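You operate a simulated robot arm through the tools that you are given. There is no shell and no other tool. Be economical: measure what you need, move in short steps, check, and stop when the job is done.

You run a simulated two-armed robot. Do the job below in one go: nothing can be reset, and whatever is moved stays where it is left.

## Task
Close up the tub: purple knob to STOP, lid on, teal stain wiped up with the orange cloth.
Fine: cloth back. What is to be rubbed or washed off counts as gone when no trace of it is left.

Only the result counts: the job must be done as asked and must still hold three seconds after the hand-in. Knocking over, shifting, dropping, spilling or breaking anything else fails it. Lids that push on must go on centred and level and be pressed home; caps that screw on are set level and turned clockwise until they are tight. Flat cloth is picked up by pressing the open fingertips on it (5 to 10 N) and closing them slowly along it; thin cloth reads only 2 to 8 mm in the jaws.

## Robot
Two 7-joint arms with fingered hands on one trunk, on a base that drives. Base frame: it is fixed to the floor where the robot stands at the start and does not move with it; the origin is under the middle of the robot, x ahead of it, y to its left, z up; the surface under the hand at the start is at about z = 850. Units: mm, degrees, N and s.
The left shoulder is at the start at [80, 241, 1492], the right one opposite. With the tool pointing down near the work surface each hand reaches from about 320 to 960 mm from the robot's upright axis, wherever it stands, measured 20 degrees to its own side. Places, roughly: purple drain knob [500, 100, 900]; soaking tub [700, 300, 900]; teal stain [500, 0, 900]. Payload 4.9 kg a hand.
The tool frame of a hand sits at the grasp point between the pads (the TCP): z along the fingers, y along the line on which they close. The tips reach 32 mm beyond it. Largest opening 200 mm; the body of the gripper starts 89 mm behind the TCP. The gripper is a hand of 4 fingers: y runs from the thumb to the fingers, the wrist lies at [0, 0, -267] in the tool frame.
Orientation is told as [roll, pitch, yaw] about the base's x, y, z axes, in that order, counted from this pose: with the fingers straight down and closing along the base's y, the tool's x points along the base's -x, its y along +y and its z along -z.

## Interface
- The arms move only by the tool jog_arm. It takes "left_motion", "right_motion" or both (then of equal length, played together; a hand with none holds still); each is one flat list of numbers, 6 for each row, row after row: the turn, a rotation vector about the base's x, y, z in degrees, then the shift along the base's x, y, z in m. In form: [rx, ry, rz, dx, dy, dz, rx, ry, rz, dx, dy, dz, ...]. A call has 1 to 10 rows; each row is the pose to reach, as a shift and turn from the pose commanded when the call began. Rows are played at 5 a second. More than 50 mm and 8.6 degrees between two rows, and nothing of the call is played. Where a pose cannot be reached the arm comes as near as it can. A force on the tool above 40 N (or 10 N above the force at the start of the call, whichever is more), or a blocked arm, ends the call early, and 0.2 s more pass. In this call time passes only in rows, and 0.2 s behind the last. The reply holds the time, the measured pose of the TCP, the force on the tool along the base axes, the opening and the grip force, in the units named above and with some noise, with the torque about the TCP (base axes, N m) and any sound that the robot's microphone picked up, and new pictures: "show" is both (left out), scene, wrist or none (wrist: the cameras of the hands that moved).
- Cameras (640 x 400 px; columns grow to the right, rows downward): "scene" is now at [109.3, 17.3, 1645]; the picture's right is [0.20, -0.98, -0.00], its down [-0.79, -0.16, -0.59] and it looks along [0.58, 0.12, -0.81] (base axes); focal length 289 px, centre (320, 200). "left" rides on the left gripper at [-69, -69, -116] in its tool frame; the picture's right is [0.71, -0.71, 0.00], its down [0.54, 0.54, -0.64] and it looks along [0.45, 0.45, 0.77] (tool axes); focal length 226 px, centre (320, 200). "right" rides on the right gripper at [69, -69, -116] in its tool frame; the picture's right is [0.71, 0.71, 0.00], its down [-0.54, 0.54, -0.64] and it looks along [-0.45, 0.45, 0.77] (tool axes); focal length 226 px, centre (320, 200). There is no depth. A picture from a camera that has moved, and an enlarged one, comes with that camera's place and axes in the base frame and with its lens. The place of the scene camera against the robot may be out by one fixed shift of up to 12 mm in any direction.
- move_column(by): slides the trunk up (or, below 0, down) by that many mm; the arms and the scene camera ride with it, the base frame stays. It gives what a move gives, with no picture.
- drive_base(legs): drives the robot by 1 to 6 legs, each [ahead, left, turn to the left] in mm, mm and degrees, along the robot's own axes; the way and the turn of a leg run together, so that a leg with both is an arc; at most 1500 mm and 180 degrees a leg. The arms and the cameras ride along, it lands a little off, and it stops where it bumps. It gives what a move gives, and a new picture of the scene camera.
- set_fingers(finger1, finger2, finger3, thumb_bend, hand): sets how far each is bent, from 0 (flat) to 100 (curled in); at 30 the hand is open as for a grip, at 70 the pads meet at the TCP. One left out holds its place. A second passes; each finger stops where it meets its share of the squeeze, and holds until it gets a number again. It is the only way to open and close the hand. It gives what a move gives, with no picture; readings hold the bend of each and the force on the fingers (four entries, about 0 where the hand has none), thumb and palm.
- head_to(pan, tilt): turns the head with the scene camera to pan (to the left, within 86 degrees either way) and tilt (down, from -29 to 69), counted from straight ahead of the robot. It gives what a move gives, and a new picture of the scene camera.
- enlarge(camera, box): a new picture of the part [left, top, right, bottom] of that camera's present view, enlarged. It takes no simulated time.
- job_done(): hands the job in; it is judged then, once.

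Go step by step. Nothing tells you exact positions but the pictures and the camera data: compare them with the known pose of the tool, close in by small moves and look again before you grip or let go. The budget is 120 turns and 260 pictures, counting those below and the enlarged ones. Unless the task says otherwise, let go and move clear before handing in, and close with one line.

The tools are called after "Emit:" by a JSON object that holds its "api" and its "payload". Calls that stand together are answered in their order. jog_arm: Moves the arms, as the interface text tells. Its arguments: {"type":"object","properties":{"left_motion":{"type":"array","items":{"type":"number"}},"right_motion":{"type":"array","items":{"type":"number"}},"show":{"type":"string","enum":["both","scene","wrist","none"]}},"required":[]} The other tools are called the same way: move_column (by) slides the trunk up or down; set_fingers (finger1, finger2, finger3, thumb_bend, hand) moves the fingers one by one; drive_base (legs) drives the base; head_to (pan, tilt) turns the head that bears the scene camera; enlarge (camera, box) takes an enlarged picture of a part of a camera's view; job_done () hands the job in.

At the start:

```text
time_s: 0.0
left_tcp_pos: [631.0, 455.8, 1191.2]
left_ee_rot: [0.0, 0.1, 0.1]
left_wrist_force: [-0.3, -0.4, -0.2]
left_wrist_torque: [0.0, -0.01, 0.02]
left_opening: 200.1
left_grasp_force: 0.1
left_shape: jaw
left_bend: [30.0, 30.0, 30.0, 30.0]
left_finger forces: [0.0, 0.1, 0.0, 0.0, 0.1, 0.1]
right_tcp_pos: [583.0, -77.3, 1249.2]
right_ee_rot: [0.0, 0.1, 0.0]
right_wrist_force: [0.0, 0.0, -0.8]
right_wrist_torque: [-0.04, -0.02, -0.02]
right_opening: 199.9
right_grasp_force: 0.2
right_shape: jaw
right_bend: [30.0, 30.0, 30.0, 30.0]
right_finger forces: [0.0, 0.0, 0.1, 0.0, 0.0, 0.0]
trunk travel left (down, up): [-400.0, 440.0]
robot x, y, heading: [-3.1, 0.1, 0.1]
head pan, tilt: [11.3, 53.8]
```

scene: 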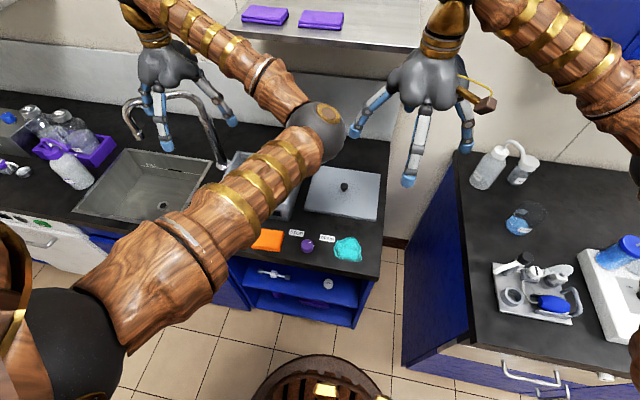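
right: 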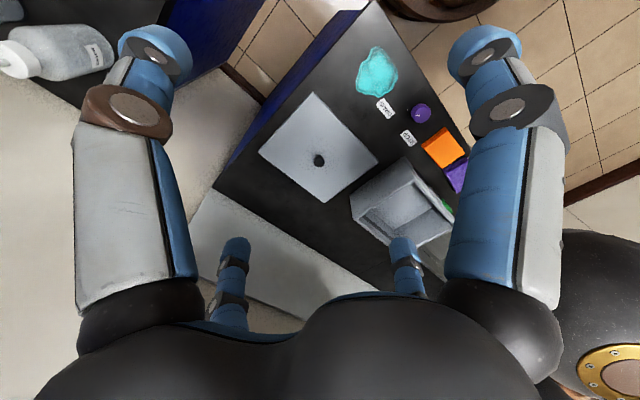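
left: 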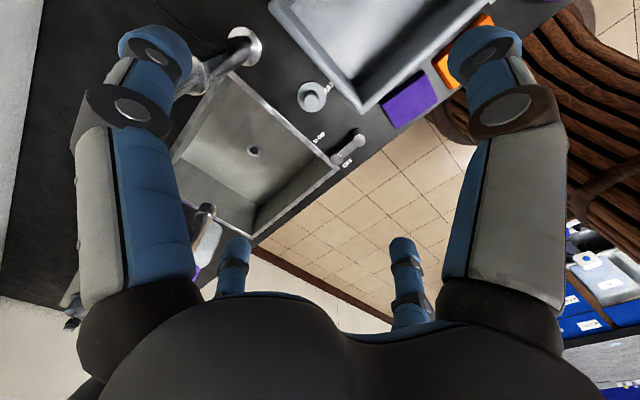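

I see the counter with the orange cloth, the purple knob between two labels, the teal stain, and the lid lying right of the tub; the left arm hides the tub. I'll take closer views first.

Emit:
{"api": "enlarge", "payload": {"camera": "scene", "box": [220, 150, 400, 290]}}

Emit:
{"api": "enlarge", "payload": {"camera": "right", "box": [240, 30, 480, 260]}}

Emit:
{"api": "enlarge", "payload": {"camera": "left", "box": [240, 0, 500, 170]}}

```text
2.86 times, centred on (310, 220) of scene
camera zoom: at [109.3, 17.3, 1645.0], right [0.2, -0.98, 0.0], down [-0.79, -0.16, -0.59], along [0.58, 0.12, -0.81], focal length 826 px, centre (349, 143)
```

zoom: 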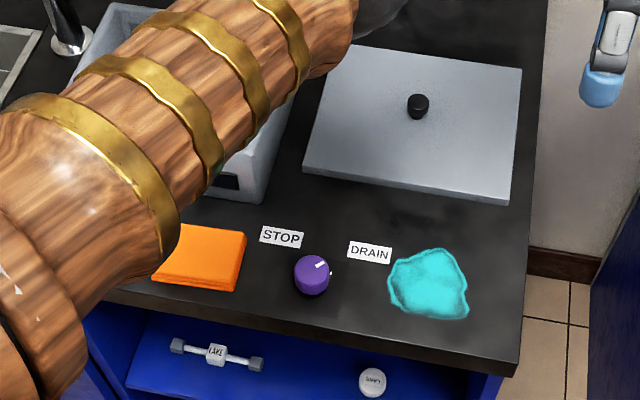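

```text
1.74 times, centred on (360, 145) of right
camera zoom: at [512.1, -145.5, 1367.8], right [-0.71, 0.71, 0.0], down [0.54, 0.54, 0.64], along [0.45, 0.45, -0.77], focal length 393 px, centre (250, 296)
```

zoom: 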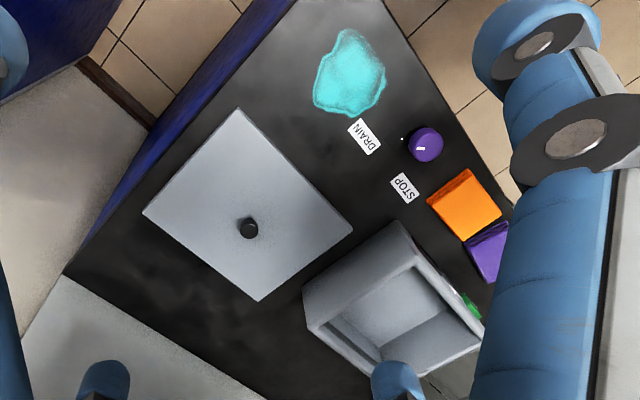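

```text
2.35 times, centred on (370, 85) of left
camera zoom: at [700.4, 386.5, 1308.5], right [-0.71, -0.71, 0.0], down [-0.54, 0.54, 0.64], along [-0.46, 0.45, -0.77], focal length 532 px, centre (202, 471)
```

zoom: 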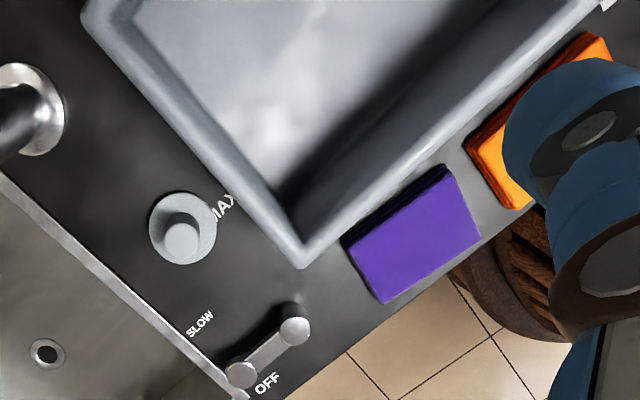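

The knob sits near (480,130,~880), pointing toward DRAIN. I'll clear the left arm out of the view and bring the right hand lower toward the knob for a better look.

Emit:
{"api": "jog_arm", "payload": {"left_motion": [0, 0, 0, -0.02, 0.045, 0.0, 0, 0, 0, -0.04, 0.09, 0, 0, 0, 0, -0.06, 0.135, 0, 0, 0, 0, -0.08, 0.18, 0, 0, 0, 0, -0.1, 0.225, 0, 0, 0, 0, -0.12, 0.27, 0], "right_motion": [0, 0, 0, -0.02, 0.0, -0.04, 0, 0, 0, -0.04, 0, -0.08, 0, 0, 0, -0.06, 0, -0.12, 0, 0, 0, -0.08, 0, -0.16, 0, 0, 0, -0.1, 0, -0.2, 0, 0, 0, -0.12, 0, -0.2], "show": "both"}}

```text
time_s: 1.4
left_tcp_pos: [510.3, 728.1, 1192.7]
left_ee_rot: [-0.2, 0.0, -0.1]
left_wrist_force: [0.7, 0.6, -0.2]
left_wrist_torque: [-0.05, 0.03, 0.02]
left_opening: 199.8
left_grasp_force: 0.0
left_shape: jaw
left_bend: [30.0, 30.0, 30.0, 30.0]
left_finger forces: [0.1, 0.0, 0.0, 0.1, 0.0, 0.0]
right_tcp_pos: [461.5, -75.5, 1051.9]
right_ee_rot: [-0.2, -0.1, 0.0]
right_wrist_force: [0.5, 1.0, -0.7]
right_wrist_torque: [-0.02, -0.02, 0.03]
right_opening: 200.1
right_grasp_force: 0.1
right_shape: jaw
right_bend: [30.0, 30.0, 30.0, 30.0]
right_finger forces: [0.0, 0.1, 0.0, 0.1, 0.0, 0.0]
trunk travel left (down, up): [-400.0, 440.0]
robot x, y, heading: [-2.4, -2.1, -0.1]
head pan, tilt: [11.3, 53.8]
camera scene: at [107.5, 20.9, 1645.1], right [0.2, -0.98, 0.0], down [-0.79, -0.16, -0.59], along [0.58, 0.11, -0.81], focal length 289 px, centre (320, 200)
camera right: at [390.9, -144.1, 1168.2], right [-0.71, 0.71, 0.0], down [0.54, 0.54, 0.64], along [0.46, 0.45, -0.77], focal length 226 px, centre (320, 200)
camera left: at [580.0, 659.1, 1308.2], right [-0.71, -0.71, 0.0], down [-0.54, 0.54, 0.64], along [-0.45, 0.45, -0.77], focal length 226 px, centre (320, 200)
```

scene: 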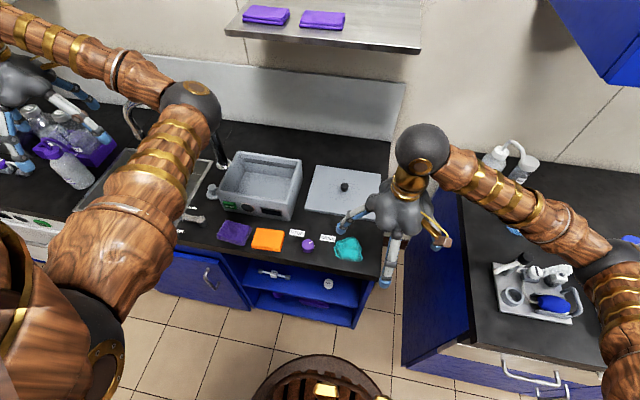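
right: 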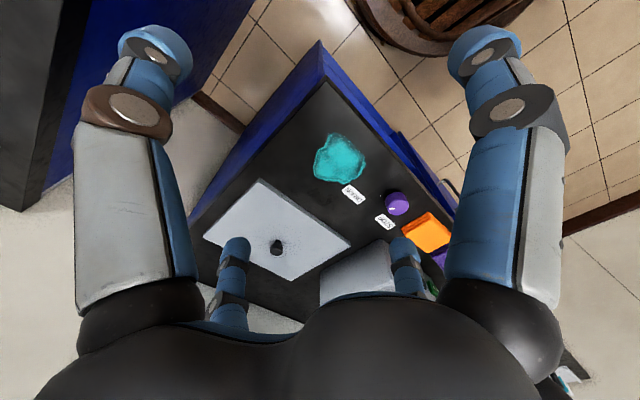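
left: 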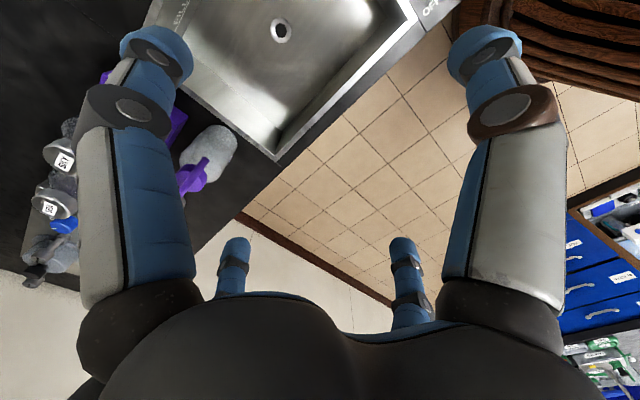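

Emit:
{"api": "enlarge", "payload": {"camera": "scene", "box": [195, 140, 395, 265]}}

Emit:
{"api": "enlarge", "payload": {"camera": "scene", "box": [270, 215, 370, 278]}}

Emit:
{"api": "enlarge", "payload": {"camera": "right", "box": [300, 120, 460, 270]}}

```text
3.20 times, centred on (295, 202) of scene
camera zoom: at [107.5, 20.9, 1645.1], right [0.2, -0.98, 0.0], down [-0.79, -0.16, -0.59], along [0.58, 0.11, -0.81], focal length 924 px, centre (400, 192)
```

zoom: 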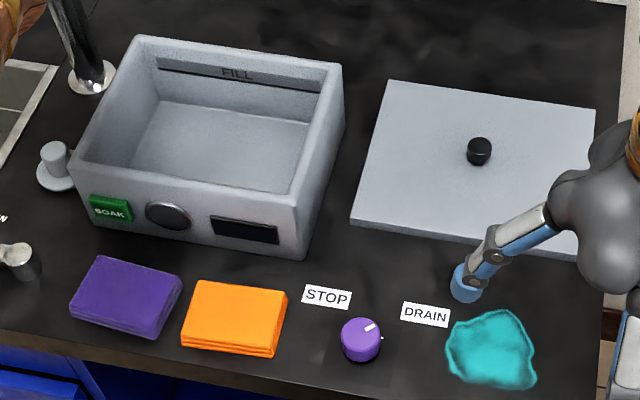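

```text
6.35 times, centred on (320, 246) of scene
camera zoom: at [107.5, 20.9, 1645.1], right [0.2, -0.98, 0.0], down [-0.79, -0.16, -0.59], along [0.58, 0.11, -0.81], focal length 1834 px, centre (320, -95)
```

zoom: 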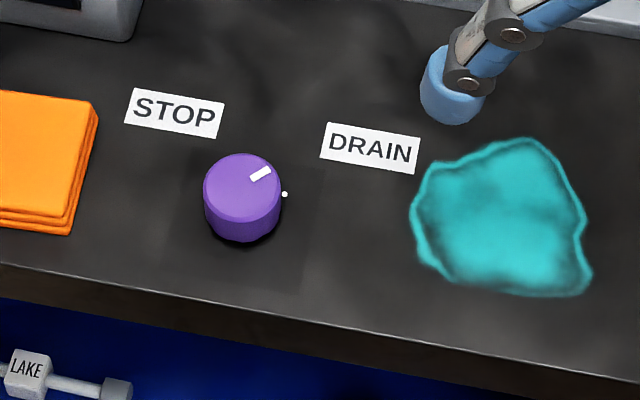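

```text
2.67 times, centred on (380, 195) of right
camera zoom: at [390.9, -144.1, 1168.2], right [-0.71, 0.71, 0.0], down [0.54, 0.54, 0.64], along [0.46, 0.45, -0.77], focal length 603 px, centre (160, 213)
```

zoom: 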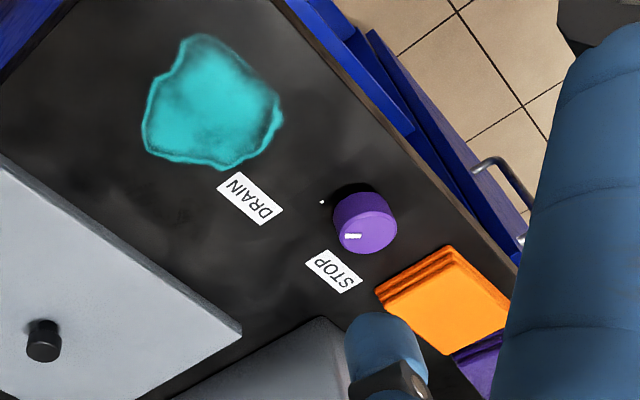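

The pointer is at DRAIN (about -45°) and STOP is at about +45°, so the knob needs about +90° counter-clockwise from above. I'll pre-bend the right fingers and move over the knob with yaw -45.

Emit:
{"api": "set_fingers", "payload": {"hand": "right", "finger1": 50, "finger2": 50, "finger3": 50, "thumb_bend": 50}}

Emit:
{"api": "jog_arm", "payload": {"right_motion": [0, 0, -7.5, 0.003, 0.035, -0.005, 0, 0, -15, 0.006, 0.07, -0.01, 0, 0, -22.5, 0.009, 0.105, -0.015, 0, 0, -30, 0.012, 0.14, -0.02, 0, 0, -37.5, 0.015, 0.175, -0.025, 0, 0, -45, 0.0165, 0.2065, -0.03]}}

```text
time_s: 2.4
left_tcp_pos: [513.3, 723.4, 1193.0]
left_ee_rot: [0.0, 0.0, 0.1]
left_wrist_force: [0.3, -1.0, 0.6]
left_wrist_torque: [0.03, 0.0, 0.02]
left_opening: 199.7
left_grasp_force: 0.1
left_shape: jaw
left_bend: [30.0, 30.0, 30.0, 30.0]
left_finger forces: [0.0, 0.0, 0.1, 0.1, 0.0, 0.1]
right_tcp_pos: [463.7, -78.2, 1049.6]
right_ee_rot: [0.0, -0.1, 0.1]
right_wrist_force: [0.3, 0.2, 0.0]
right_wrist_torque: [-0.03, -0.02, 0.01]
right_opening: 69.6
right_grasp_force: 0.0
right_shape: fingers
right_bend: [50.0, 50.0, 50.0, 50.0]
right_finger forces: [0.0, 0.0, 0.0, 0.0, 0.0, 0.1]
trunk travel left (down, up): [-400.0, 440.0]
robot x, y, heading: [-0.0, -0.2, -0.2]
head pan, tilt: [11.3, 53.8]
```

```text
time_s: 3.8
left_tcp_pos: [511.0, 725.9, 1193.0]
left_ee_rot: [-0.1, 0.0, 0.0]
left_wrist_force: [-0.6, 0.2, -1.3]
left_wrist_torque: [-0.02, -0.01, 0.0]
left_opening: 200.2
left_grasp_force: 0.0
left_shape: jaw
left_bend: [30.0, 30.0, 30.0, 30.0]
left_finger forces: [0.1, 0.0, 0.0, 0.1, 0.1, 0.1]
right_tcp_pos: [475.2, 129.2, 1020.3]
right_ee_rot: [0.0, 0.1, -45.2]
right_wrist_force: [0.1, 0.7, -0.9]
right_wrist_torque: [-0.05, -0.01, -0.02]
right_opening: 69.8
right_grasp_force: 0.0
right_shape: fingers
right_bend: [50.0, 50.0, 50.0, 50.0]
right_finger forces: [0.0, 0.0, 0.0, 0.0, 0.1, 0.1]
trunk travel left (down, up): [-400.0, 440.0]
robot x, y, heading: [1.4, 1.3, -0.1]
head pan, tilt: [11.3, 53.8]
camera scene: at [109.1, 19.2, 1645.0], right [0.2, -0.98, 0.0], down [-0.79, -0.16, -0.59], along [0.58, 0.11, -0.81], focal length 289 px, centre (320, 200)
camera right: at [377.7, 130.1, 1137.4], right [0.0, 1.0, 0.0], down [0.77, 0.0, 0.64], along [0.64, 0.0, -0.77], focal length 226 px, centre (320, 200)
```

scene: 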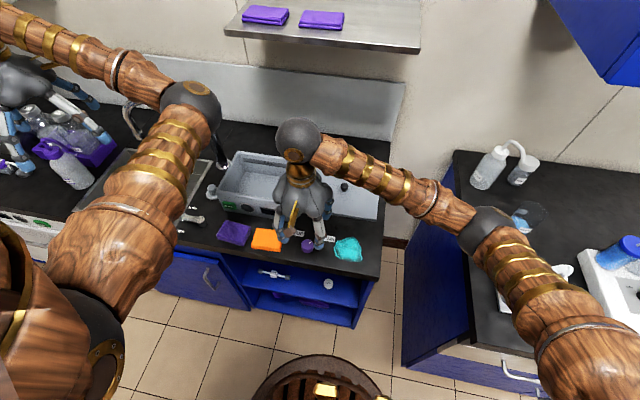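
right: 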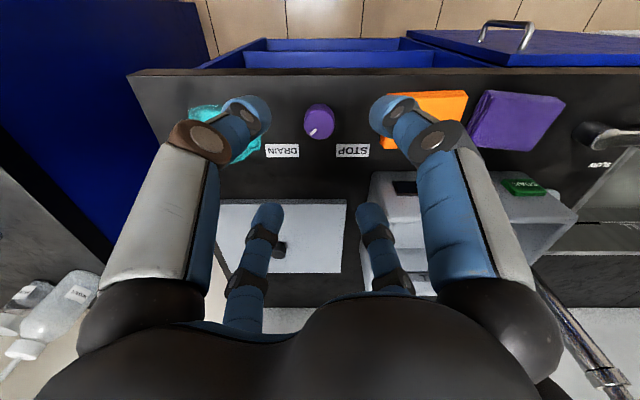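

Emit:
{"api": "enlarge", "payload": {"camera": "right", "box": [250, 80, 390, 170]}}

```text
4.44 times, centred on (320, 125) of right
camera zoom: at [377.7, 130.1, 1137.4], right [0.0, 1.0, 0.0], down [0.77, 0.0, 0.64], along [0.64, 0.0, -0.77], focal length 1005 px, centre (320, 533)
```

zoom: 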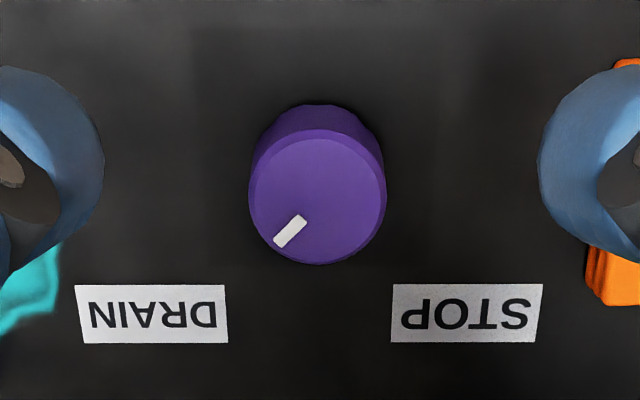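

Knob top centre is at about (479,129.5), 36 mm wide. I'll lower the pre-bent fingers around it.

Emit:
{"api": "jog_arm", "payload": {"right_motion": [0, 0, 0, 0.0035, 0, -0.035, 0, 0, 0, 0.0035, 0, -0.07, 0, 0, 0, 0.0035, 0, -0.1, 0, 0, 0, 0.0035, 0, -0.115, 0, 0, 0, 0.0035, 0, -0.125, 0, 0, 0, 0.0035, 0, -0.131]}}

```text
time_s: 5.2
left_tcp_pos: [507.4, 723.8, 1194.4]
left_ee_rot: [0.1, -0.2, 0.0]
left_wrist_force: [0.2, -0.6, -0.2]
left_wrist_torque: [0.0, 0.04, 0.02]
left_opening: 199.6
left_grasp_force: 0.0
left_shape: jaw
left_bend: [30.0, 30.0, 30.0, 30.0]
left_finger forces: [0.1, 0.0, 0.1, 0.0, 0.1, 0.0]
right_tcp_pos: [480.3, 127.1, 893.3]
right_ee_rot: [0.5, -0.1, -45.1]
right_wrist_force: [1.6, -0.1, 40.9]
right_wrist_torque: [-0.81, 1.46, 0.15]
right_opening: 69.5
right_grasp_force: 20.2
right_shape: fingers
right_bend: [50.0, 50.0, 50.0, 50.0]
right_finger forces: [12.2, 0.0, 2.5, 0.0, 26.0, 0.0]
trunk travel left (down, up): [-400.0, 440.0]
robot x, y, heading: [-2.3, 2.4, -0.1]
head pan, tilt: [11.3, 53.8]
camera scene: at [104.5, 16.4, 1646.2], right [0.2, -0.98, 0.0], down [-0.79, -0.16, -0.59], along [0.58, 0.12, -0.81], focal length 289 px, centre (320, 200)
camera right: at [381.2, 128.2, 1009.8], right [0.0, 1.0, 0.0], down [0.76, 0.0, 0.65], along [0.65, 0.0, -0.76], focal length 226 px, centre (320, 200)
```

scene: 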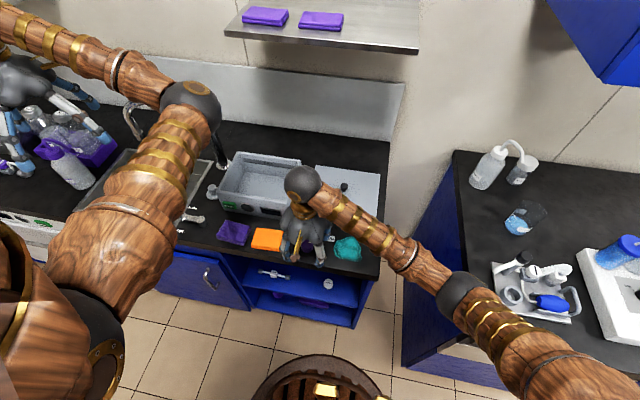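
right: 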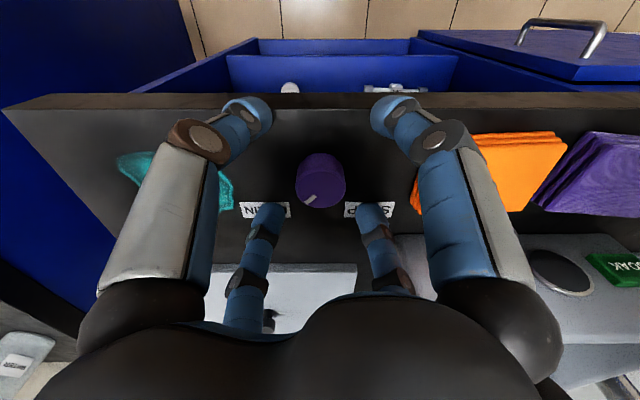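

The tips touched the counter at TCP z≈893, so I'll lift 8 mm and close slowly around the knob.

Emit:
{"api": "jog_arm", "payload": {"right_motion": [0, 0, 0, 0, 0.001, 0.01], "show": "none"}}

Emit:
{"api": "set_fingers", "payload": {"hand": "right", "finger1": 56, "finger2": 56, "finger3": 56, "thumb_bend": 56}}

Emit:
{"api": "enlarge", "payload": {"camera": "right", "box": [200, 60, 440, 240]}}

```text
time_s: 5.6
left_tcp_pos: [513.0, 726.6, 1190.8]
left_ee_rot: [0.0, 0.0, 0.0]
left_wrist_force: [0.1, -0.2, -0.6]
left_wrist_torque: [0.0, -0.01, -0.04]
left_opening: 200.0
left_grasp_force: 0.1
left_shape: jaw
left_bend: [30.0, 30.0, 30.0, 30.0]
left_finger forces: [0.0, 0.1, 0.1, 0.0, 0.0, 0.0]
right_tcp_pos: [481.7, 130.3, 896.9]
right_ee_rot: [-0.2, 0.0, -45.1]
right_wrist_force: [0.1, -0.1, 0.9]
right_wrist_torque: [0.01, -0.02, 0.02]
right_opening: 69.2
right_grasp_force: 0.1
right_shape: fingers
right_bend: [50.0, 50.0, 50.0, 50.0]
right_finger forces: [0.1, 0.0, 0.1, 0.1, 0.1, 0.0]
trunk travel left (down, up): [-400.0, 440.0]
robot x, y, heading: [-3.5, -2.2, -0.1]
head pan, tilt: [11.3, 53.8]
```

```text
time_s: 6.6
left_tcp_pos: [511.5, 724.8, 1193.8]
left_ee_rot: [0.0, 0.1, 0.0]
left_wrist_force: [0.3, 0.2, 0.1]
left_wrist_torque: [-0.01, 0.01, 0.0]
left_opening: 199.9
left_grasp_force: 0.0
left_shape: jaw
left_bend: [30.0, 30.0, 30.0, 30.0]
left_finger forces: [0.0, 0.0, 0.1, 0.0, 0.1, 0.0]
right_tcp_pos: [480.5, 129.8, 897.6]
right_ee_rot: [0.0, 0.0, -45.0]
right_wrist_force: [0.1, -0.2, 0.1]
right_wrist_torque: [-0.01, -0.02, -0.02]
right_opening: 48.1
right_grasp_force: 0.0
right_shape: fingers
right_bend: [56.0, 56.0, 56.0, 56.0]
right_finger forces: [0.1, 0.0, 0.0, 0.0, 0.1, 0.0]
trunk travel left (down, up): [-400.0, 440.0]
robot x, y, heading: [0.3, 3.9, -0.1]
head pan, tilt: [11.3, 53.8]
```

```text
2.22 times, centred on (320, 150) of right
camera zoom: at [382.9, 130.9, 1016.1], right [0.0, 1.0, 0.0], down [0.77, 0.0, 0.64], along [0.64, 0.0, -0.77], focal length 502 px, centre (320, 311)
```

zoom: 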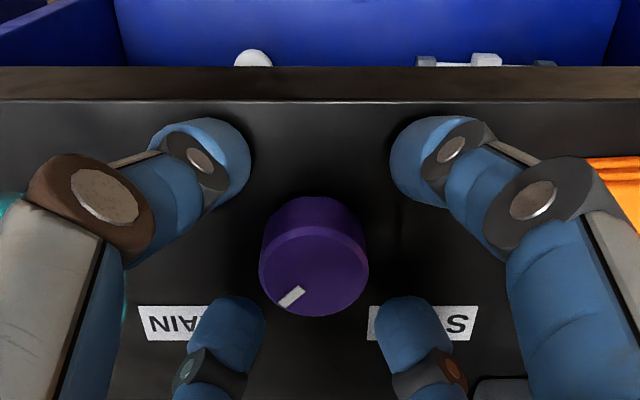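

Emit:
{"api": "set_fingers", "payload": {"hand": "right", "finger1": 64, "finger2": 64, "finger3": 64, "thumb_bend": 64}}

Emit:
{"api": "enlarge", "payload": {"camera": "right", "box": [200, 60, 440, 240]}}

```text
time_s: 7.6
left_tcp_pos: [511.9, 725.1, 1192.5]
left_ee_rot: [0.0, 0.0, -0.1]
left_wrist_force: [-0.2, -0.5, -0.8]
left_wrist_torque: [0.04, -0.03, 0.02]
left_opening: 200.0
left_grasp_force: 0.0
left_shape: jaw
left_bend: [30.0, 30.0, 30.0, 30.0]
left_finger forces: [0.0, 0.0, 0.0, 0.0, 0.0, 0.0]
right_tcp_pos: [480.6, 130.0, 899.1]
right_ee_rot: [0.0, 0.0, -45.0]
right_wrist_force: [-1.9, -1.7, -1.5]
right_wrist_torque: [-0.07, 0.07, 0.01]
right_opening: 23.6
right_grasp_force: 2.8
right_shape: fingers
right_bend: [63.0, 64.0, 63.0, 63.0]
right_finger forces: [0.8, 0.3, 1.1, 0.0, 3.4, 0.0]
trunk travel left (down, up): [-400.0, 440.0]
robot x, y, heading: [-1.0, 1.9, 0.2]
head pan, tilt: [11.3, 53.8]
```

```text
2.22 times, centred on (320, 150) of right
camera zoom: at [382.7, 130.7, 1016.2], right [0.0, 1.0, 0.0], down [0.77, 0.0, 0.64], along [0.64, 0.0, -0.77], focal length 502 px, centre (320, 311)
```

zoom: 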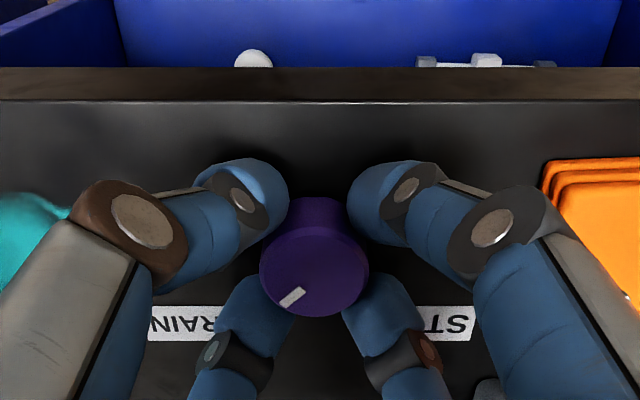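

Emit:
{"api": "set_fingers", "payload": {"hand": "right", "finger1": 70, "finger2": 70, "finger3": 70, "thumb_bend": 70}}

Emit:
{"api": "jog_arm", "payload": {"right_motion": [0, 0, 6, 0, 0, 0, 0, 0, 12, 0, 0, 0, 0, 0, 18, 0, 0, 0, 0, 0, 24, 0, 0, 0, 0, 0, 30, 0, 0, 0], "show": "wrist"}}

```text
time_s: 8.6
left_tcp_pos: [510.0, 725.1, 1193.8]
left_ee_rot: [0.1, 0.0, 0.0]
left_wrist_force: [-0.6, 0.8, 0.0]
left_wrist_torque: [0.03, -0.03, 0.01]
left_opening: 199.9
left_grasp_force: 0.0
left_shape: jaw
left_bend: [30.0, 30.0, 30.0, 30.0]
left_finger forces: [0.0, 0.0, 0.0, 0.1, 0.0, 0.1]
right_tcp_pos: [480.7, 129.9, 898.7]
right_ee_rot: [0.0, 0.0, -45.0]
right_wrist_force: [-4.2, -4.5, 1.4]
right_wrist_torque: [-0.12, 0.1, -0.01]
right_opening: 21.7
right_grasp_force: 18.7
right_shape: fingers
right_bend: [65.0, 65.0, 65.0, 64.0]
right_finger forces: [7.7, 7.2, 8.2, 0.0, 14.3, 0.1]
trunk travel left (down, up): [-400.0, 440.0]
robot x, y, heading: [0.8, 0.8, -0.0]
head pan, tilt: [11.3, 53.8]
```

```text
time_s: 9.8
left_tcp_pos: [511.0, 725.0, 1192.8]
left_ee_rot: [0.0, 0.0, 0.0]
left_wrist_force: [0.6, -0.9, 1.0]
left_wrist_torque: [-0.01, -0.01, 0.0]
left_opening: 200.0
left_grasp_force: 0.1
left_shape: jaw
left_bend: [30.0, 30.0, 30.0, 30.0]
left_finger forces: [0.1, 0.0, 0.0, 0.1, 0.1, 0.0]
right_tcp_pos: [480.9, 130.7, 899.2]
right_ee_rot: [0.0, 0.0, -14.9]
right_wrist_force: [-7.4, -5.1, -7.9]
right_wrist_torque: [-0.16, 0.25, -0.04]
right_opening: 22.2
right_grasp_force: 18.2
right_shape: fingers
right_bend: [65.0, 65.0, 65.0, 64.0]
right_finger forces: [8.7, 6.2, 6.6, 0.1, 14.0, 0.0]
trunk travel left (down, up): [-400.0, 440.0]
robot x, y, heading: [-1.8, -1.8, 0.1]
head pan, tilt: [11.3, 53.8]
camera right: at [395.5, 82.2, 1017.1], right [-0.5, 0.87, 0.0], down [0.66, 0.38, 0.64], along [0.56, 0.32, -0.77], focal length 226 px, centre (320, 200)
```

right: 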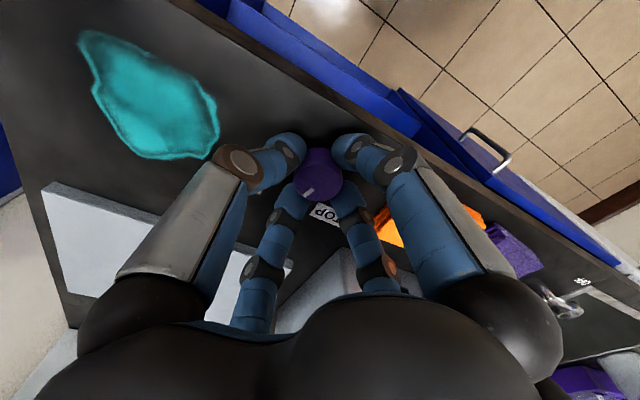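

Emit:
{"api": "jog_arm", "payload": {"right_motion": [0, 0, 7.5, 0, 0, 0, 0, 0, 15, 0, 0, 0, 0, 0, 22.5, 0, 0, 0, 0, 0, 30, 0, 0, 0, 0, 0, 37.5, 0, 0, 0, 0, 0, 45, 0, 0, 0, 0, 0, 52, 0, 0, 0, 0, 0, 57, 0, 0, 0], "show": "wrist"}}

Emit:
{"api": "enlarge", "payload": {"camera": "right", "box": [250, 110, 410, 230]}}

```text
time_s: 11.6
left_tcp_pos: [511.4, 724.3, 1192.9]
left_ee_rot: [0.0, 0.0, 0.0]
left_wrist_force: [0.3, -0.6, 0.4]
left_wrist_torque: [0.0, -0.01, -0.01]
left_opening: 199.9
left_grasp_force: 0.0
left_shape: jaw
left_bend: [30.0, 30.0, 30.0, 30.0]
left_finger forces: [0.1, 0.0, 0.0, 0.0, 0.0, 0.0]
right_tcp_pos: [481.6, 130.2, 900.2]
right_ee_rot: [0.0, 0.0, 42.1]
right_wrist_force: [-11.0, -6.6, -3.0]
right_wrist_torque: [-0.2, 0.4, -0.06]
right_opening: 23.1
right_grasp_force: 18.3
right_shape: fingers
right_bend: [64.0, 65.0, 66.0, 65.0]
right_finger forces: [11.4, 9.6, 5.4, 0.0, 9.7, 0.1]
trunk travel left (down, up): [-400.0, 440.0]
robot x, y, heading: [-1.1, -1.7, 0.3]
head pan, tilt: [11.3, 53.8]
camera right: at [475.2, 33.3, 1017.2], right [-1.0, 0.05, 0.0], down [0.04, 0.77, 0.64], along [0.03, 0.64, -0.77], focal length 226 px, centre (320, 200)
```

right: 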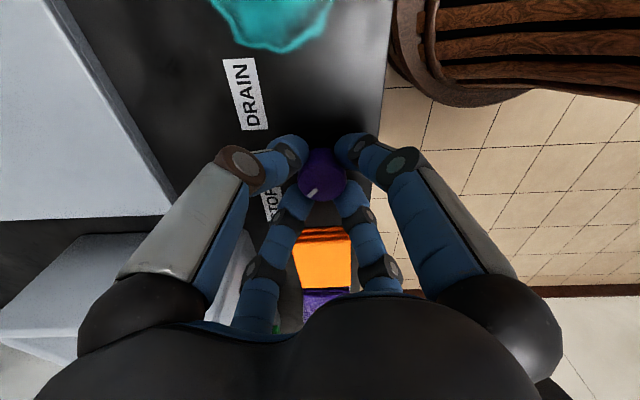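

```text
3.33 times, centred on (330, 170) of right
camera zoom: at [475.2, 33.3, 1017.2], right [-1.0, 0.05, 0.0], down [0.04, 0.77, 0.64], along [0.03, 0.64, -0.77], focal length 754 px, centre (287, 300)
```

zoom: 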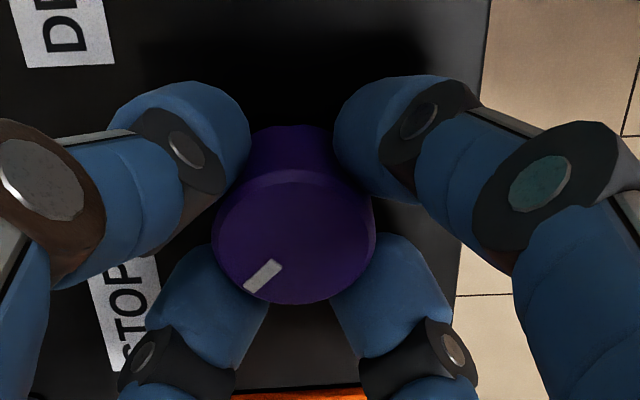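

The knob followed and the pointer now sits near +45° (STOP). I'll open the fingers and rise to check it.

Emit:
{"api": "set_fingers", "payload": {"hand": "right", "finger1": 52, "finger2": 52, "finger3": 52, "thumb_bend": 52}}

Emit:
{"api": "jog_arm", "payload": {"right_motion": [0, 0, 0, 0, 0, 0.04, 0, 0, 0, 0, 0, 0.08, 0, 0, -8, 0, 0, 0.12, 0, 0, -16, 0, 0, 0.15, 0, 0, -24, 0, 0, 0.15, 0, 0, -32, 0, 0, 0.15, 0, 0, -40, 0, 0, 0.15]}}

Emit:
{"api": "enlarge", "payload": {"camera": "right", "box": [230, 60, 450, 220]}}

```text
time_s: 12.6
left_tcp_pos: [511.5, 725.7, 1192.8]
left_ee_rot: [0.0, 0.1, 0.1]
left_wrist_force: [-0.5, -0.6, -0.3]
left_wrist_torque: [0.0, -0.02, 0.01]
left_opening: 200.1
left_grasp_force: 0.0
left_shape: jaw
left_bend: [30.0, 30.0, 30.0, 30.0]
left_finger forces: [0.1, 0.0, 0.0, 0.1, 0.1, 0.0]
right_tcp_pos: [481.6, 130.2, 900.5]
right_ee_rot: [0.0, 0.0, 42.0]
right_wrist_force: [-0.4, -0.3, -1.8]
right_wrist_torque: [-0.02, -0.01, -0.01]
right_opening: 61.4
right_grasp_force: 0.2
right_shape: fingers
right_bend: [52.0, 52.0, 52.0, 52.0]
right_finger forces: [0.0, 0.0, 0.1, 0.0, 0.1, 0.1]
trunk travel left (down, up): [-400.0, 440.0]
robot x, y, heading: [-0.2, 0.7, -0.1]
head pan, tilt: [11.3, 53.8]
```

```text
time_s: 14.2
left_tcp_pos: [512.1, 725.1, 1193.8]
left_ee_rot: [0.0, 0.1, 0.0]
left_wrist_force: [0.3, 0.1, -0.7]
left_wrist_torque: [-0.02, -0.02, -0.01]
left_opening: 199.9
left_grasp_force: 0.0
left_shape: jaw
left_bend: [30.0, 30.0, 30.0, 30.0]
left_finger forces: [0.1, 0.0, 0.0, 0.0, 0.1, 0.1]
right_tcp_pos: [482.5, 130.3, 1048.6]
right_ee_rot: [-0.1, 0.0, 1.9]
right_wrist_force: [0.5, 0.5, 0.3]
right_wrist_torque: [0.0, 0.03, 0.0]
right_opening: 61.7
right_grasp_force: 0.1
right_shape: fingers
right_bend: [52.0, 52.0, 52.0, 52.0]
right_finger forces: [0.0, 0.1, 0.1, 0.0, 0.1, 0.1]
trunk travel left (down, up): [-400.0, 440.0]
robot x, y, heading: [1.6, -1.9, -0.1]
head pan, tilt: [11.3, 53.8]
camera scene: at [109.3, 17.6, 1645.0], right [0.2, -0.98, 0.0], down [-0.79, -0.16, -0.59], along [0.58, 0.12, -0.81], focal length 289 px, centre (320, 200)
camera right: at [414.5, 59.5, 1166.9], right [-0.73, 0.68, 0.0], down [0.52, 0.56, 0.64], along [0.44, 0.47, -0.77], focal length 226 px, centre (320, 200)
```

scene: 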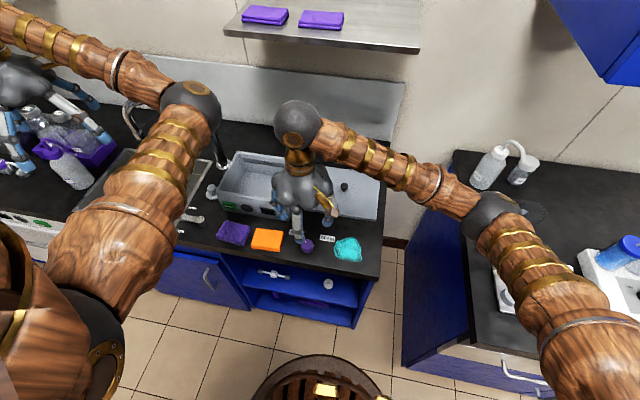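
right: 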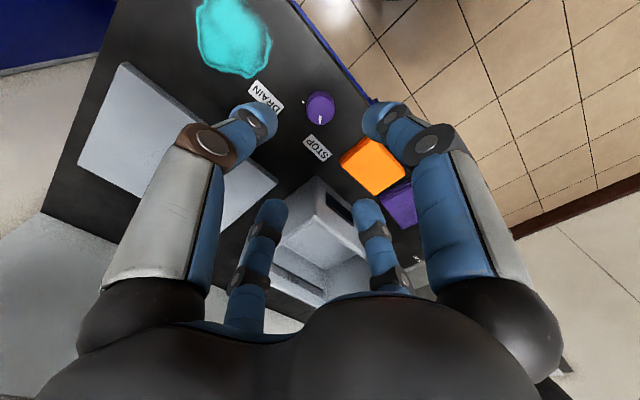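

```text
2.50 times, centred on (340, 140) of right
camera zoom: at [414.5, 59.5, 1166.9], right [-0.73, 0.68, 0.0], down [0.52, 0.56, 0.64], along [0.44, 0.47, -0.77], focal length 565 px, centre (270, 350)
```

zoom: 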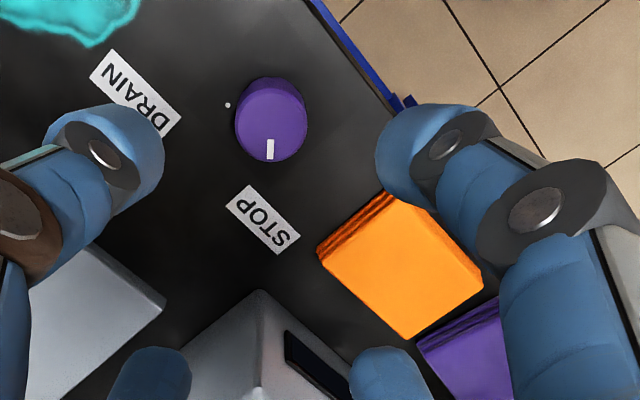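

The knob now points to STOP. The lid is about 191×235 mm with its handle near (711,52), and the tub rim is about 180×226 mm centred near (655,317). I'll use the left hand for the lid and withdraw the right hand.

Emit:
{"api": "jog_arm", "payload": {"left_motion": [0, 0, 0, 0.02, -0.045, 0, 0, 0, 0, 0.04, -0.09, 0, 0, 0, 0, 0.06, -0.135, 0, 0, 0, 0, 0.08, -0.18, 0, 0, 0, 0, 0.1, -0.225, 0, 0, 0, 0, 0.12, -0.27, 0, 0, 0, 0, 0.13, -0.318, 0, 0, 0, 0, 0.14, -0.366, 0, 0, 0, 0, 0.15, -0.414, 0, 0, 0, 0, 0.16, -0.462, 0], "right_motion": [0, 0, 0, -0.008, -0.035, 0.01, 0, 0, 0, -0.016, -0.07, 0.02, 0, 0, 0, -0.024, -0.105, 0.03, 0, 0, 0, -0.032, -0.14, 0.04, 0, 0, 0, -0.04, -0.175, 0.05, 0, 0, 0, -0.048, -0.21, 0.06, 0, 0, 0, -0.056, -0.245, 0.07, 0, 0, 0, -0.064, -0.28, 0.08, 0, 0, 0, -0.072, -0.315, 0.09, 0, 0, 0, -0.08, -0.35, 0.1], "show": "none"}}

Emit:
{"api": "jog_arm", "payload": {"left_motion": [0, 0, 0, 0.01, -0.045, -0.01, 0, 0, 0, 0.015, -0.09, -0.02, 0, 0, 0, 0.02, -0.135, -0.03, 0, 0, 0, 0.025, -0.18, -0.04, 0, 0, 0, 0.025, -0.211, -0.07, 0, 0, 0, 0.025, -0.211, -0.1], "show": "both"}}

```text
time_s: 16.3
left_tcp_pos: [655.2, 296.7, 1197.6]
left_ee_rot: [0.0, 0.0, 0.5]
left_wrist_force: [-59.6, -6.7, 13.5]
left_wrist_torque: [-0.03, -8.99, -5.18]
left_opening: 199.9
left_grasp_force: 0.1
left_shape: jaw
left_bend: [30.0, 30.0, 30.0, 30.0]
left_finger forces: [0.0, 0.0, 0.0, 0.0, 0.0, 0.0]
right_tcp_pos: [403.7, -198.2, 1141.7]
right_ee_rot: [0.1, -0.1, 2.2]
right_wrist_force: [2.1, -0.1, -0.3]
right_wrist_torque: [0.09, 0.16, 0.01]
right_opening: 61.4
right_grasp_force: 0.0
right_shape: fingers
right_bend: [52.0, 52.0, 52.0, 52.0]
right_finger forces: [0.0, 0.1, 0.1, 0.1, 0.1, 0.0]
trunk travel left (down, up): [-400.0, 440.0]
robot x, y, heading: [0.4, -1.6, 0.4]
head pan, tilt: [11.3, 53.8]
stopped in row 10 (left hand): the force on the tool passed its limit at 152 N (the readings are from after the stop); the commanded pose is now the measured one
```

```text
time_s: 17.5
left_tcp_pos: [688.5, 94.8, 1130.9]
left_ee_rot: [0.0, 0.3, 0.7]
left_wrist_force: [0.0, -0.8, 0.0]
left_wrist_torque: [0.06, 0.05, -0.05]
left_opening: 199.9
left_grasp_force: 0.0
left_shape: jaw
left_bend: [30.0, 30.0, 30.0, 30.0]
left_finger forces: [0.0, 0.0, 0.1, 0.0, 0.0, 0.0]
right_tcp_pos: [409.7, -199.8, 1138.8]
right_ee_rot: [-0.4, 0.3, 2.3]
right_wrist_force: [3.6, -5.5, -1.0]
right_wrist_torque: [0.7, 0.33, 0.16]
right_opening: 61.7
right_grasp_force: 0.1
right_shape: fingers
right_bend: [52.0, 52.0, 52.0, 52.0]
right_finger forces: [0.0, 0.0, 0.0, 0.0, 0.1, 0.1]
trunk travel left (down, up): [-400.0, 440.0]
robot x, y, heading: [-0.2, 1.5, 0.2]
head pan, tilt: [11.3, 53.8]
stopped in row 5 (right hand): the force on the tool passed its limit at 72 N (the readings are from after the stop); the commanded pose is now the measured one
camera scene: at [112.4, 14.6, 1644.7], right [0.2, -0.98, 0.0], down [-0.79, -0.16, -0.59], along [0.58, 0.12, -0.81], focal length 289 px, centre (320, 200)
camera left: at [759.1, 26.9, 1246.7], right [-0.7, -0.72, 0.0], down [-0.55, 0.54, 0.65], along [-0.46, 0.45, -0.76], focal length 226 px, centre (320, 200)
```

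scene: 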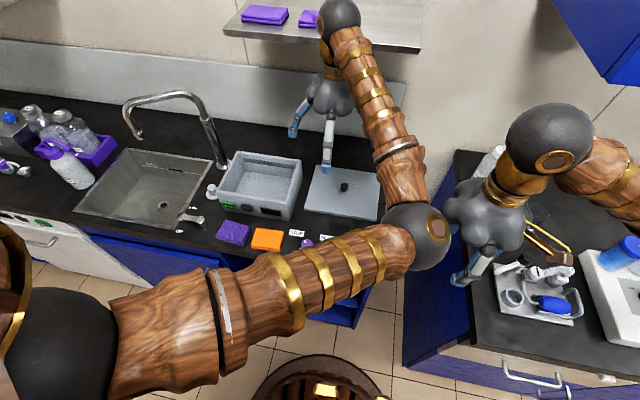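
left: 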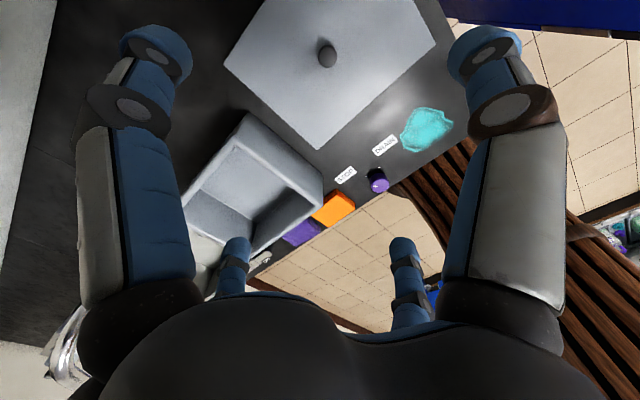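

The left palm brushed the shelf edge (at about z 1345) and then the left elbow touched the right hand. I'll move the right hand well clear, then check the shelf.

Emit:
{"api": "jog_arm", "payload": {"right_motion": [0, 0, 0, -0.005, -0.04, 0.01, 0, 0, 0, -0.01, -0.08, 0.02, 0, 0, 0, -0.02, -0.12, 0.03, 0, 0, 0, -0.03, -0.16, 0.04, 0, 0, 0, -0.04, -0.2, 0.05], "show": "scene"}}

Emit:
{"api": "enlarge", "payload": {"camera": "scene", "box": [210, 0, 430, 140]}}

Emit:
{"api": "enlarge", "payload": {"camera": "left", "box": [180, 0, 460, 200]}}

```text
time_s: 18.7
left_tcp_pos: [684.9, 95.3, 1132.3]
left_ee_rot: [-0.1, 0.1, 0.7]
left_wrist_force: [-0.4, 0.0, -0.3]
left_wrist_torque: [-0.01, -0.03, 0.0]
left_opening: 200.0
left_grasp_force: 0.1
left_shape: jaw
left_bend: [30.0, 30.0, 30.0, 30.0]
left_finger forces: [0.0, 0.0, 0.1, 0.0, 0.1, 0.0]
right_tcp_pos: [366.2, -398.9, 1190.0]
right_ee_rot: [-0.4, 0.2, 2.3]
right_wrist_force: [0.1, 0.3, -0.3]
right_wrist_torque: [-0.02, -0.04, -0.03]
right_opening: 61.8
right_grasp_force: 0.1
right_shape: fingers
right_bend: [52.0, 52.0, 52.0, 52.0]
right_finger forces: [0.1, 0.0, 0.0, 0.1, 0.0, 0.1]
right hand out of reach, approached as far as the arm can: row 2, 3
trunk travel left (down, up): [-400.0, 440.0]
robot x, y, heading: [2.7, 2.8, 0.1]
head pan, tilt: [11.3, 53.8]
camera scene: at [106.5, 16.6, 1645.1], right [0.2, -0.98, 0.0], down [-0.79, -0.16, -0.59], along [0.58, 0.12, -0.81], focal length 289 px, centre (320, 200)
```

scene: 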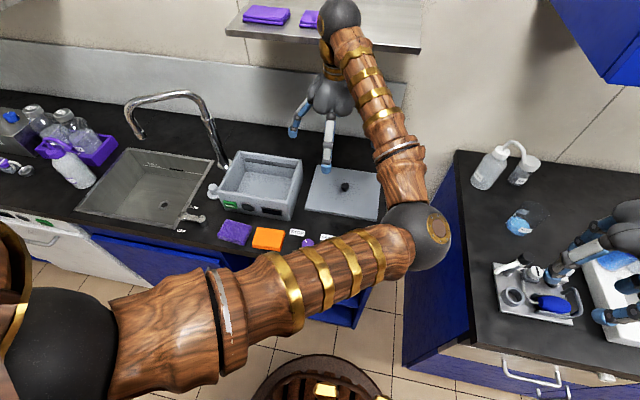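

```text
2.86 times, centred on (320, 70) of scene
camera zoom: at [106.5, 16.6, 1645.1], right [0.2, -0.98, 0.0], down [-0.79, -0.16, -0.59], along [0.58, 0.12, -0.81], focal length 826 px, centre (320, 571)
```

zoom: 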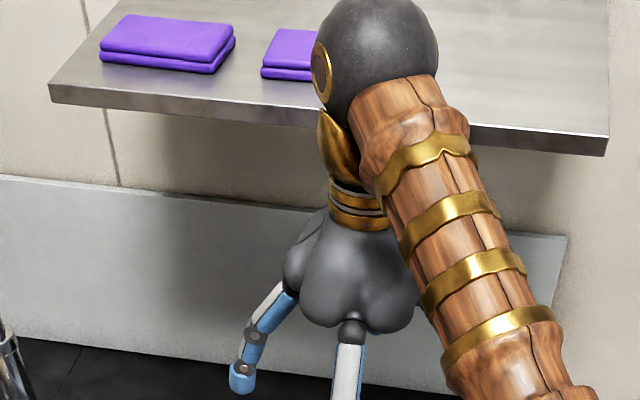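

```text
2.00 times, centred on (320, 100) of left
camera zoom: at [754.6, 28.4, 1249.4], right [-0.7, -0.72, 0.0], down [-0.55, 0.54, 0.64], along [-0.46, 0.45, -0.77], focal length 452 px, centre (320, 400)
```

zoom: 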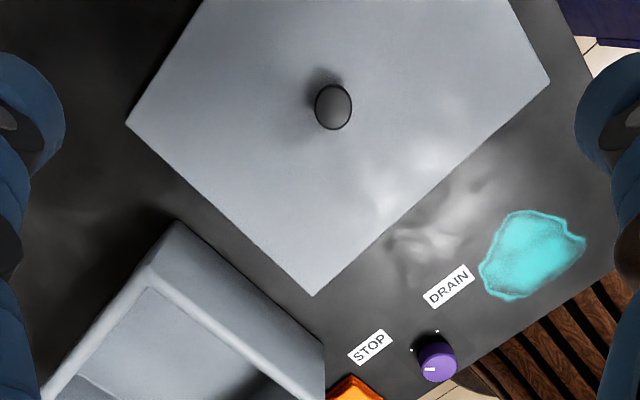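

The shelf cloths look undisturbed, and dots mark both knob positions. I'll pre-bend the left fingers, lower in front of the shelf, then move over the lid handle (~716,53).

Emit:
{"api": "set_fingers", "payload": {"hand": "left", "finger1": 50, "finger2": 50, "finger3": 50, "thumb_bend": 50}}

Emit:
{"api": "jog_arm", "payload": {"left_motion": [0, 0, 0, 0, -0.01, -0.04, 0, 0, 0, 0, -0.02, -0.08, 0, 0, 0, 0, -0.03, -0.12, 0, 0, 0, 0.015, -0.042, -0.14, 0, 0, 0, 0.031, -0.042, -0.15], "show": "both"}}

Emit:
{"api": "enlarge", "payload": {"camera": "left", "box": [230, 60, 410, 200]}}

```text
time_s: 19.7
left_tcp_pos: [685.5, 96.7, 1133.1]
left_ee_rot: [-0.1, 0.1, 0.7]
left_wrist_force: [-0.4, -1.0, 0.2]
left_wrist_torque: [-0.01, 0.0, 0.0]
left_opening: 69.7
left_grasp_force: 0.1
left_shape: fingers
left_bend: [50.0, 50.0, 50.0, 50.0]
left_finger forces: [0.0, 0.0, 0.0, 0.0, 0.0, 0.1]
right_tcp_pos: [367.7, -397.1, 1189.6]
right_ee_rot: [-0.5, 0.0, 2.3]
right_wrist_force: [-1.0, 0.4, -0.4]
right_wrist_torque: [0.03, -0.01, 0.01]
right_opening: 61.5
right_grasp_force: 0.2
right_shape: fingers
right_bend: [52.0, 52.0, 52.0, 52.0]
right_finger forces: [0.0, 0.0, 0.0, 0.0, 0.1, 0.1]
trunk travel left (down, up): [-400.0, 440.0]
robot x, y, heading: [-2.1, -4.9, 0.3]
head pan, tilt: [11.3, 53.8]
```

```text
time_s: 20.9
left_tcp_pos: [714.6, 56.5, 980.6]
left_ee_rot: [-0.2, 0.3, 0.7]
left_wrist_force: [0.3, 0.6, -1.0]
left_wrist_torque: [0.05, 0.01, -0.01]
left_opening: 69.5
left_grasp_force: 0.1
left_shape: fingers
left_bend: [50.0, 50.0, 50.0, 50.0]
left_finger forces: [0.0, 0.0, 0.0, 0.0, 0.0, 0.0]
right_tcp_pos: [367.9, -396.3, 1189.0]
right_ee_rot: [-0.4, 0.3, 2.4]
right_wrist_force: [-0.5, 0.3, 0.4]
right_wrist_torque: [-0.02, 0.06, 0.02]
right_opening: 61.7
right_grasp_force: 0.0
right_shape: fingers
right_bend: [52.0, 52.0, 52.0, 52.0]
right_finger forces: [0.0, 0.0, 0.0, 0.0, 0.0, 0.0]
trunk travel left (down, up): [-400.0, 440.0]
robot x, y, heading: [-1.6, -0.2, 0.0]
head pan, tilt: [11.3, 53.8]
camera scene: at [109.0, 18.6, 1644.9], right [0.2, -0.98, 0.0], down [-0.79, -0.16, -0.59], along [0.58, 0.12, -0.81], focal length 289 px, centre (320, 200)
camera left: at [786.3, -12.0, 1097.6], right [-0.7, -0.72, 0.0], down [-0.55, 0.54, 0.64], along [-0.46, 0.45, -0.77], focal length 226 px, centre (320, 200)
```

scene: 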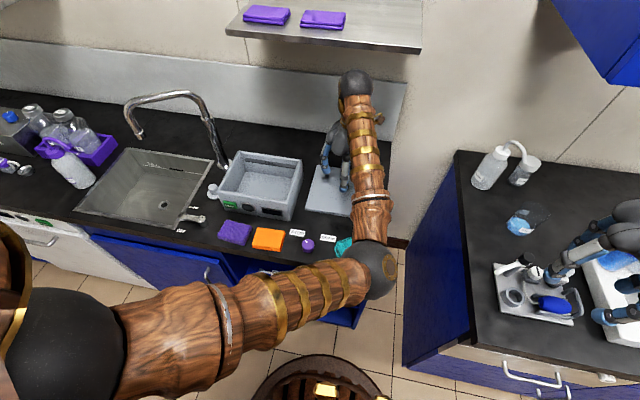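
left: 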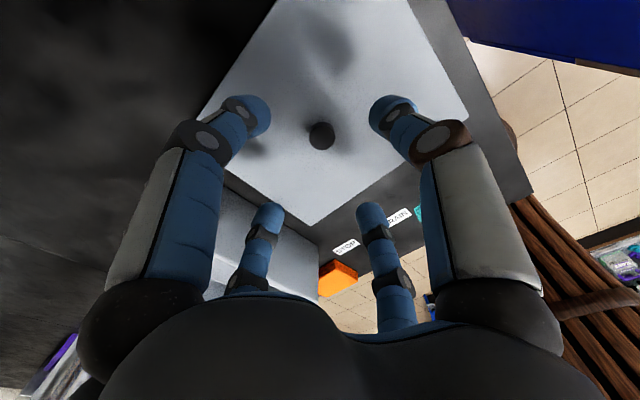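

```text
2.86 times, centred on (320, 130) of left
camera zoom: at [786.3, -12.0, 1097.6], right [-0.7, -0.72, 0.0], down [-0.55, 0.54, 0.64], along [-0.46, 0.45, -0.77], focal length 646 px, centre (320, 400)
```

zoom: 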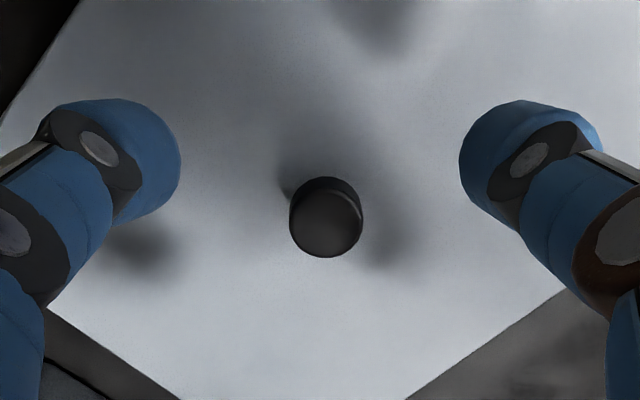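

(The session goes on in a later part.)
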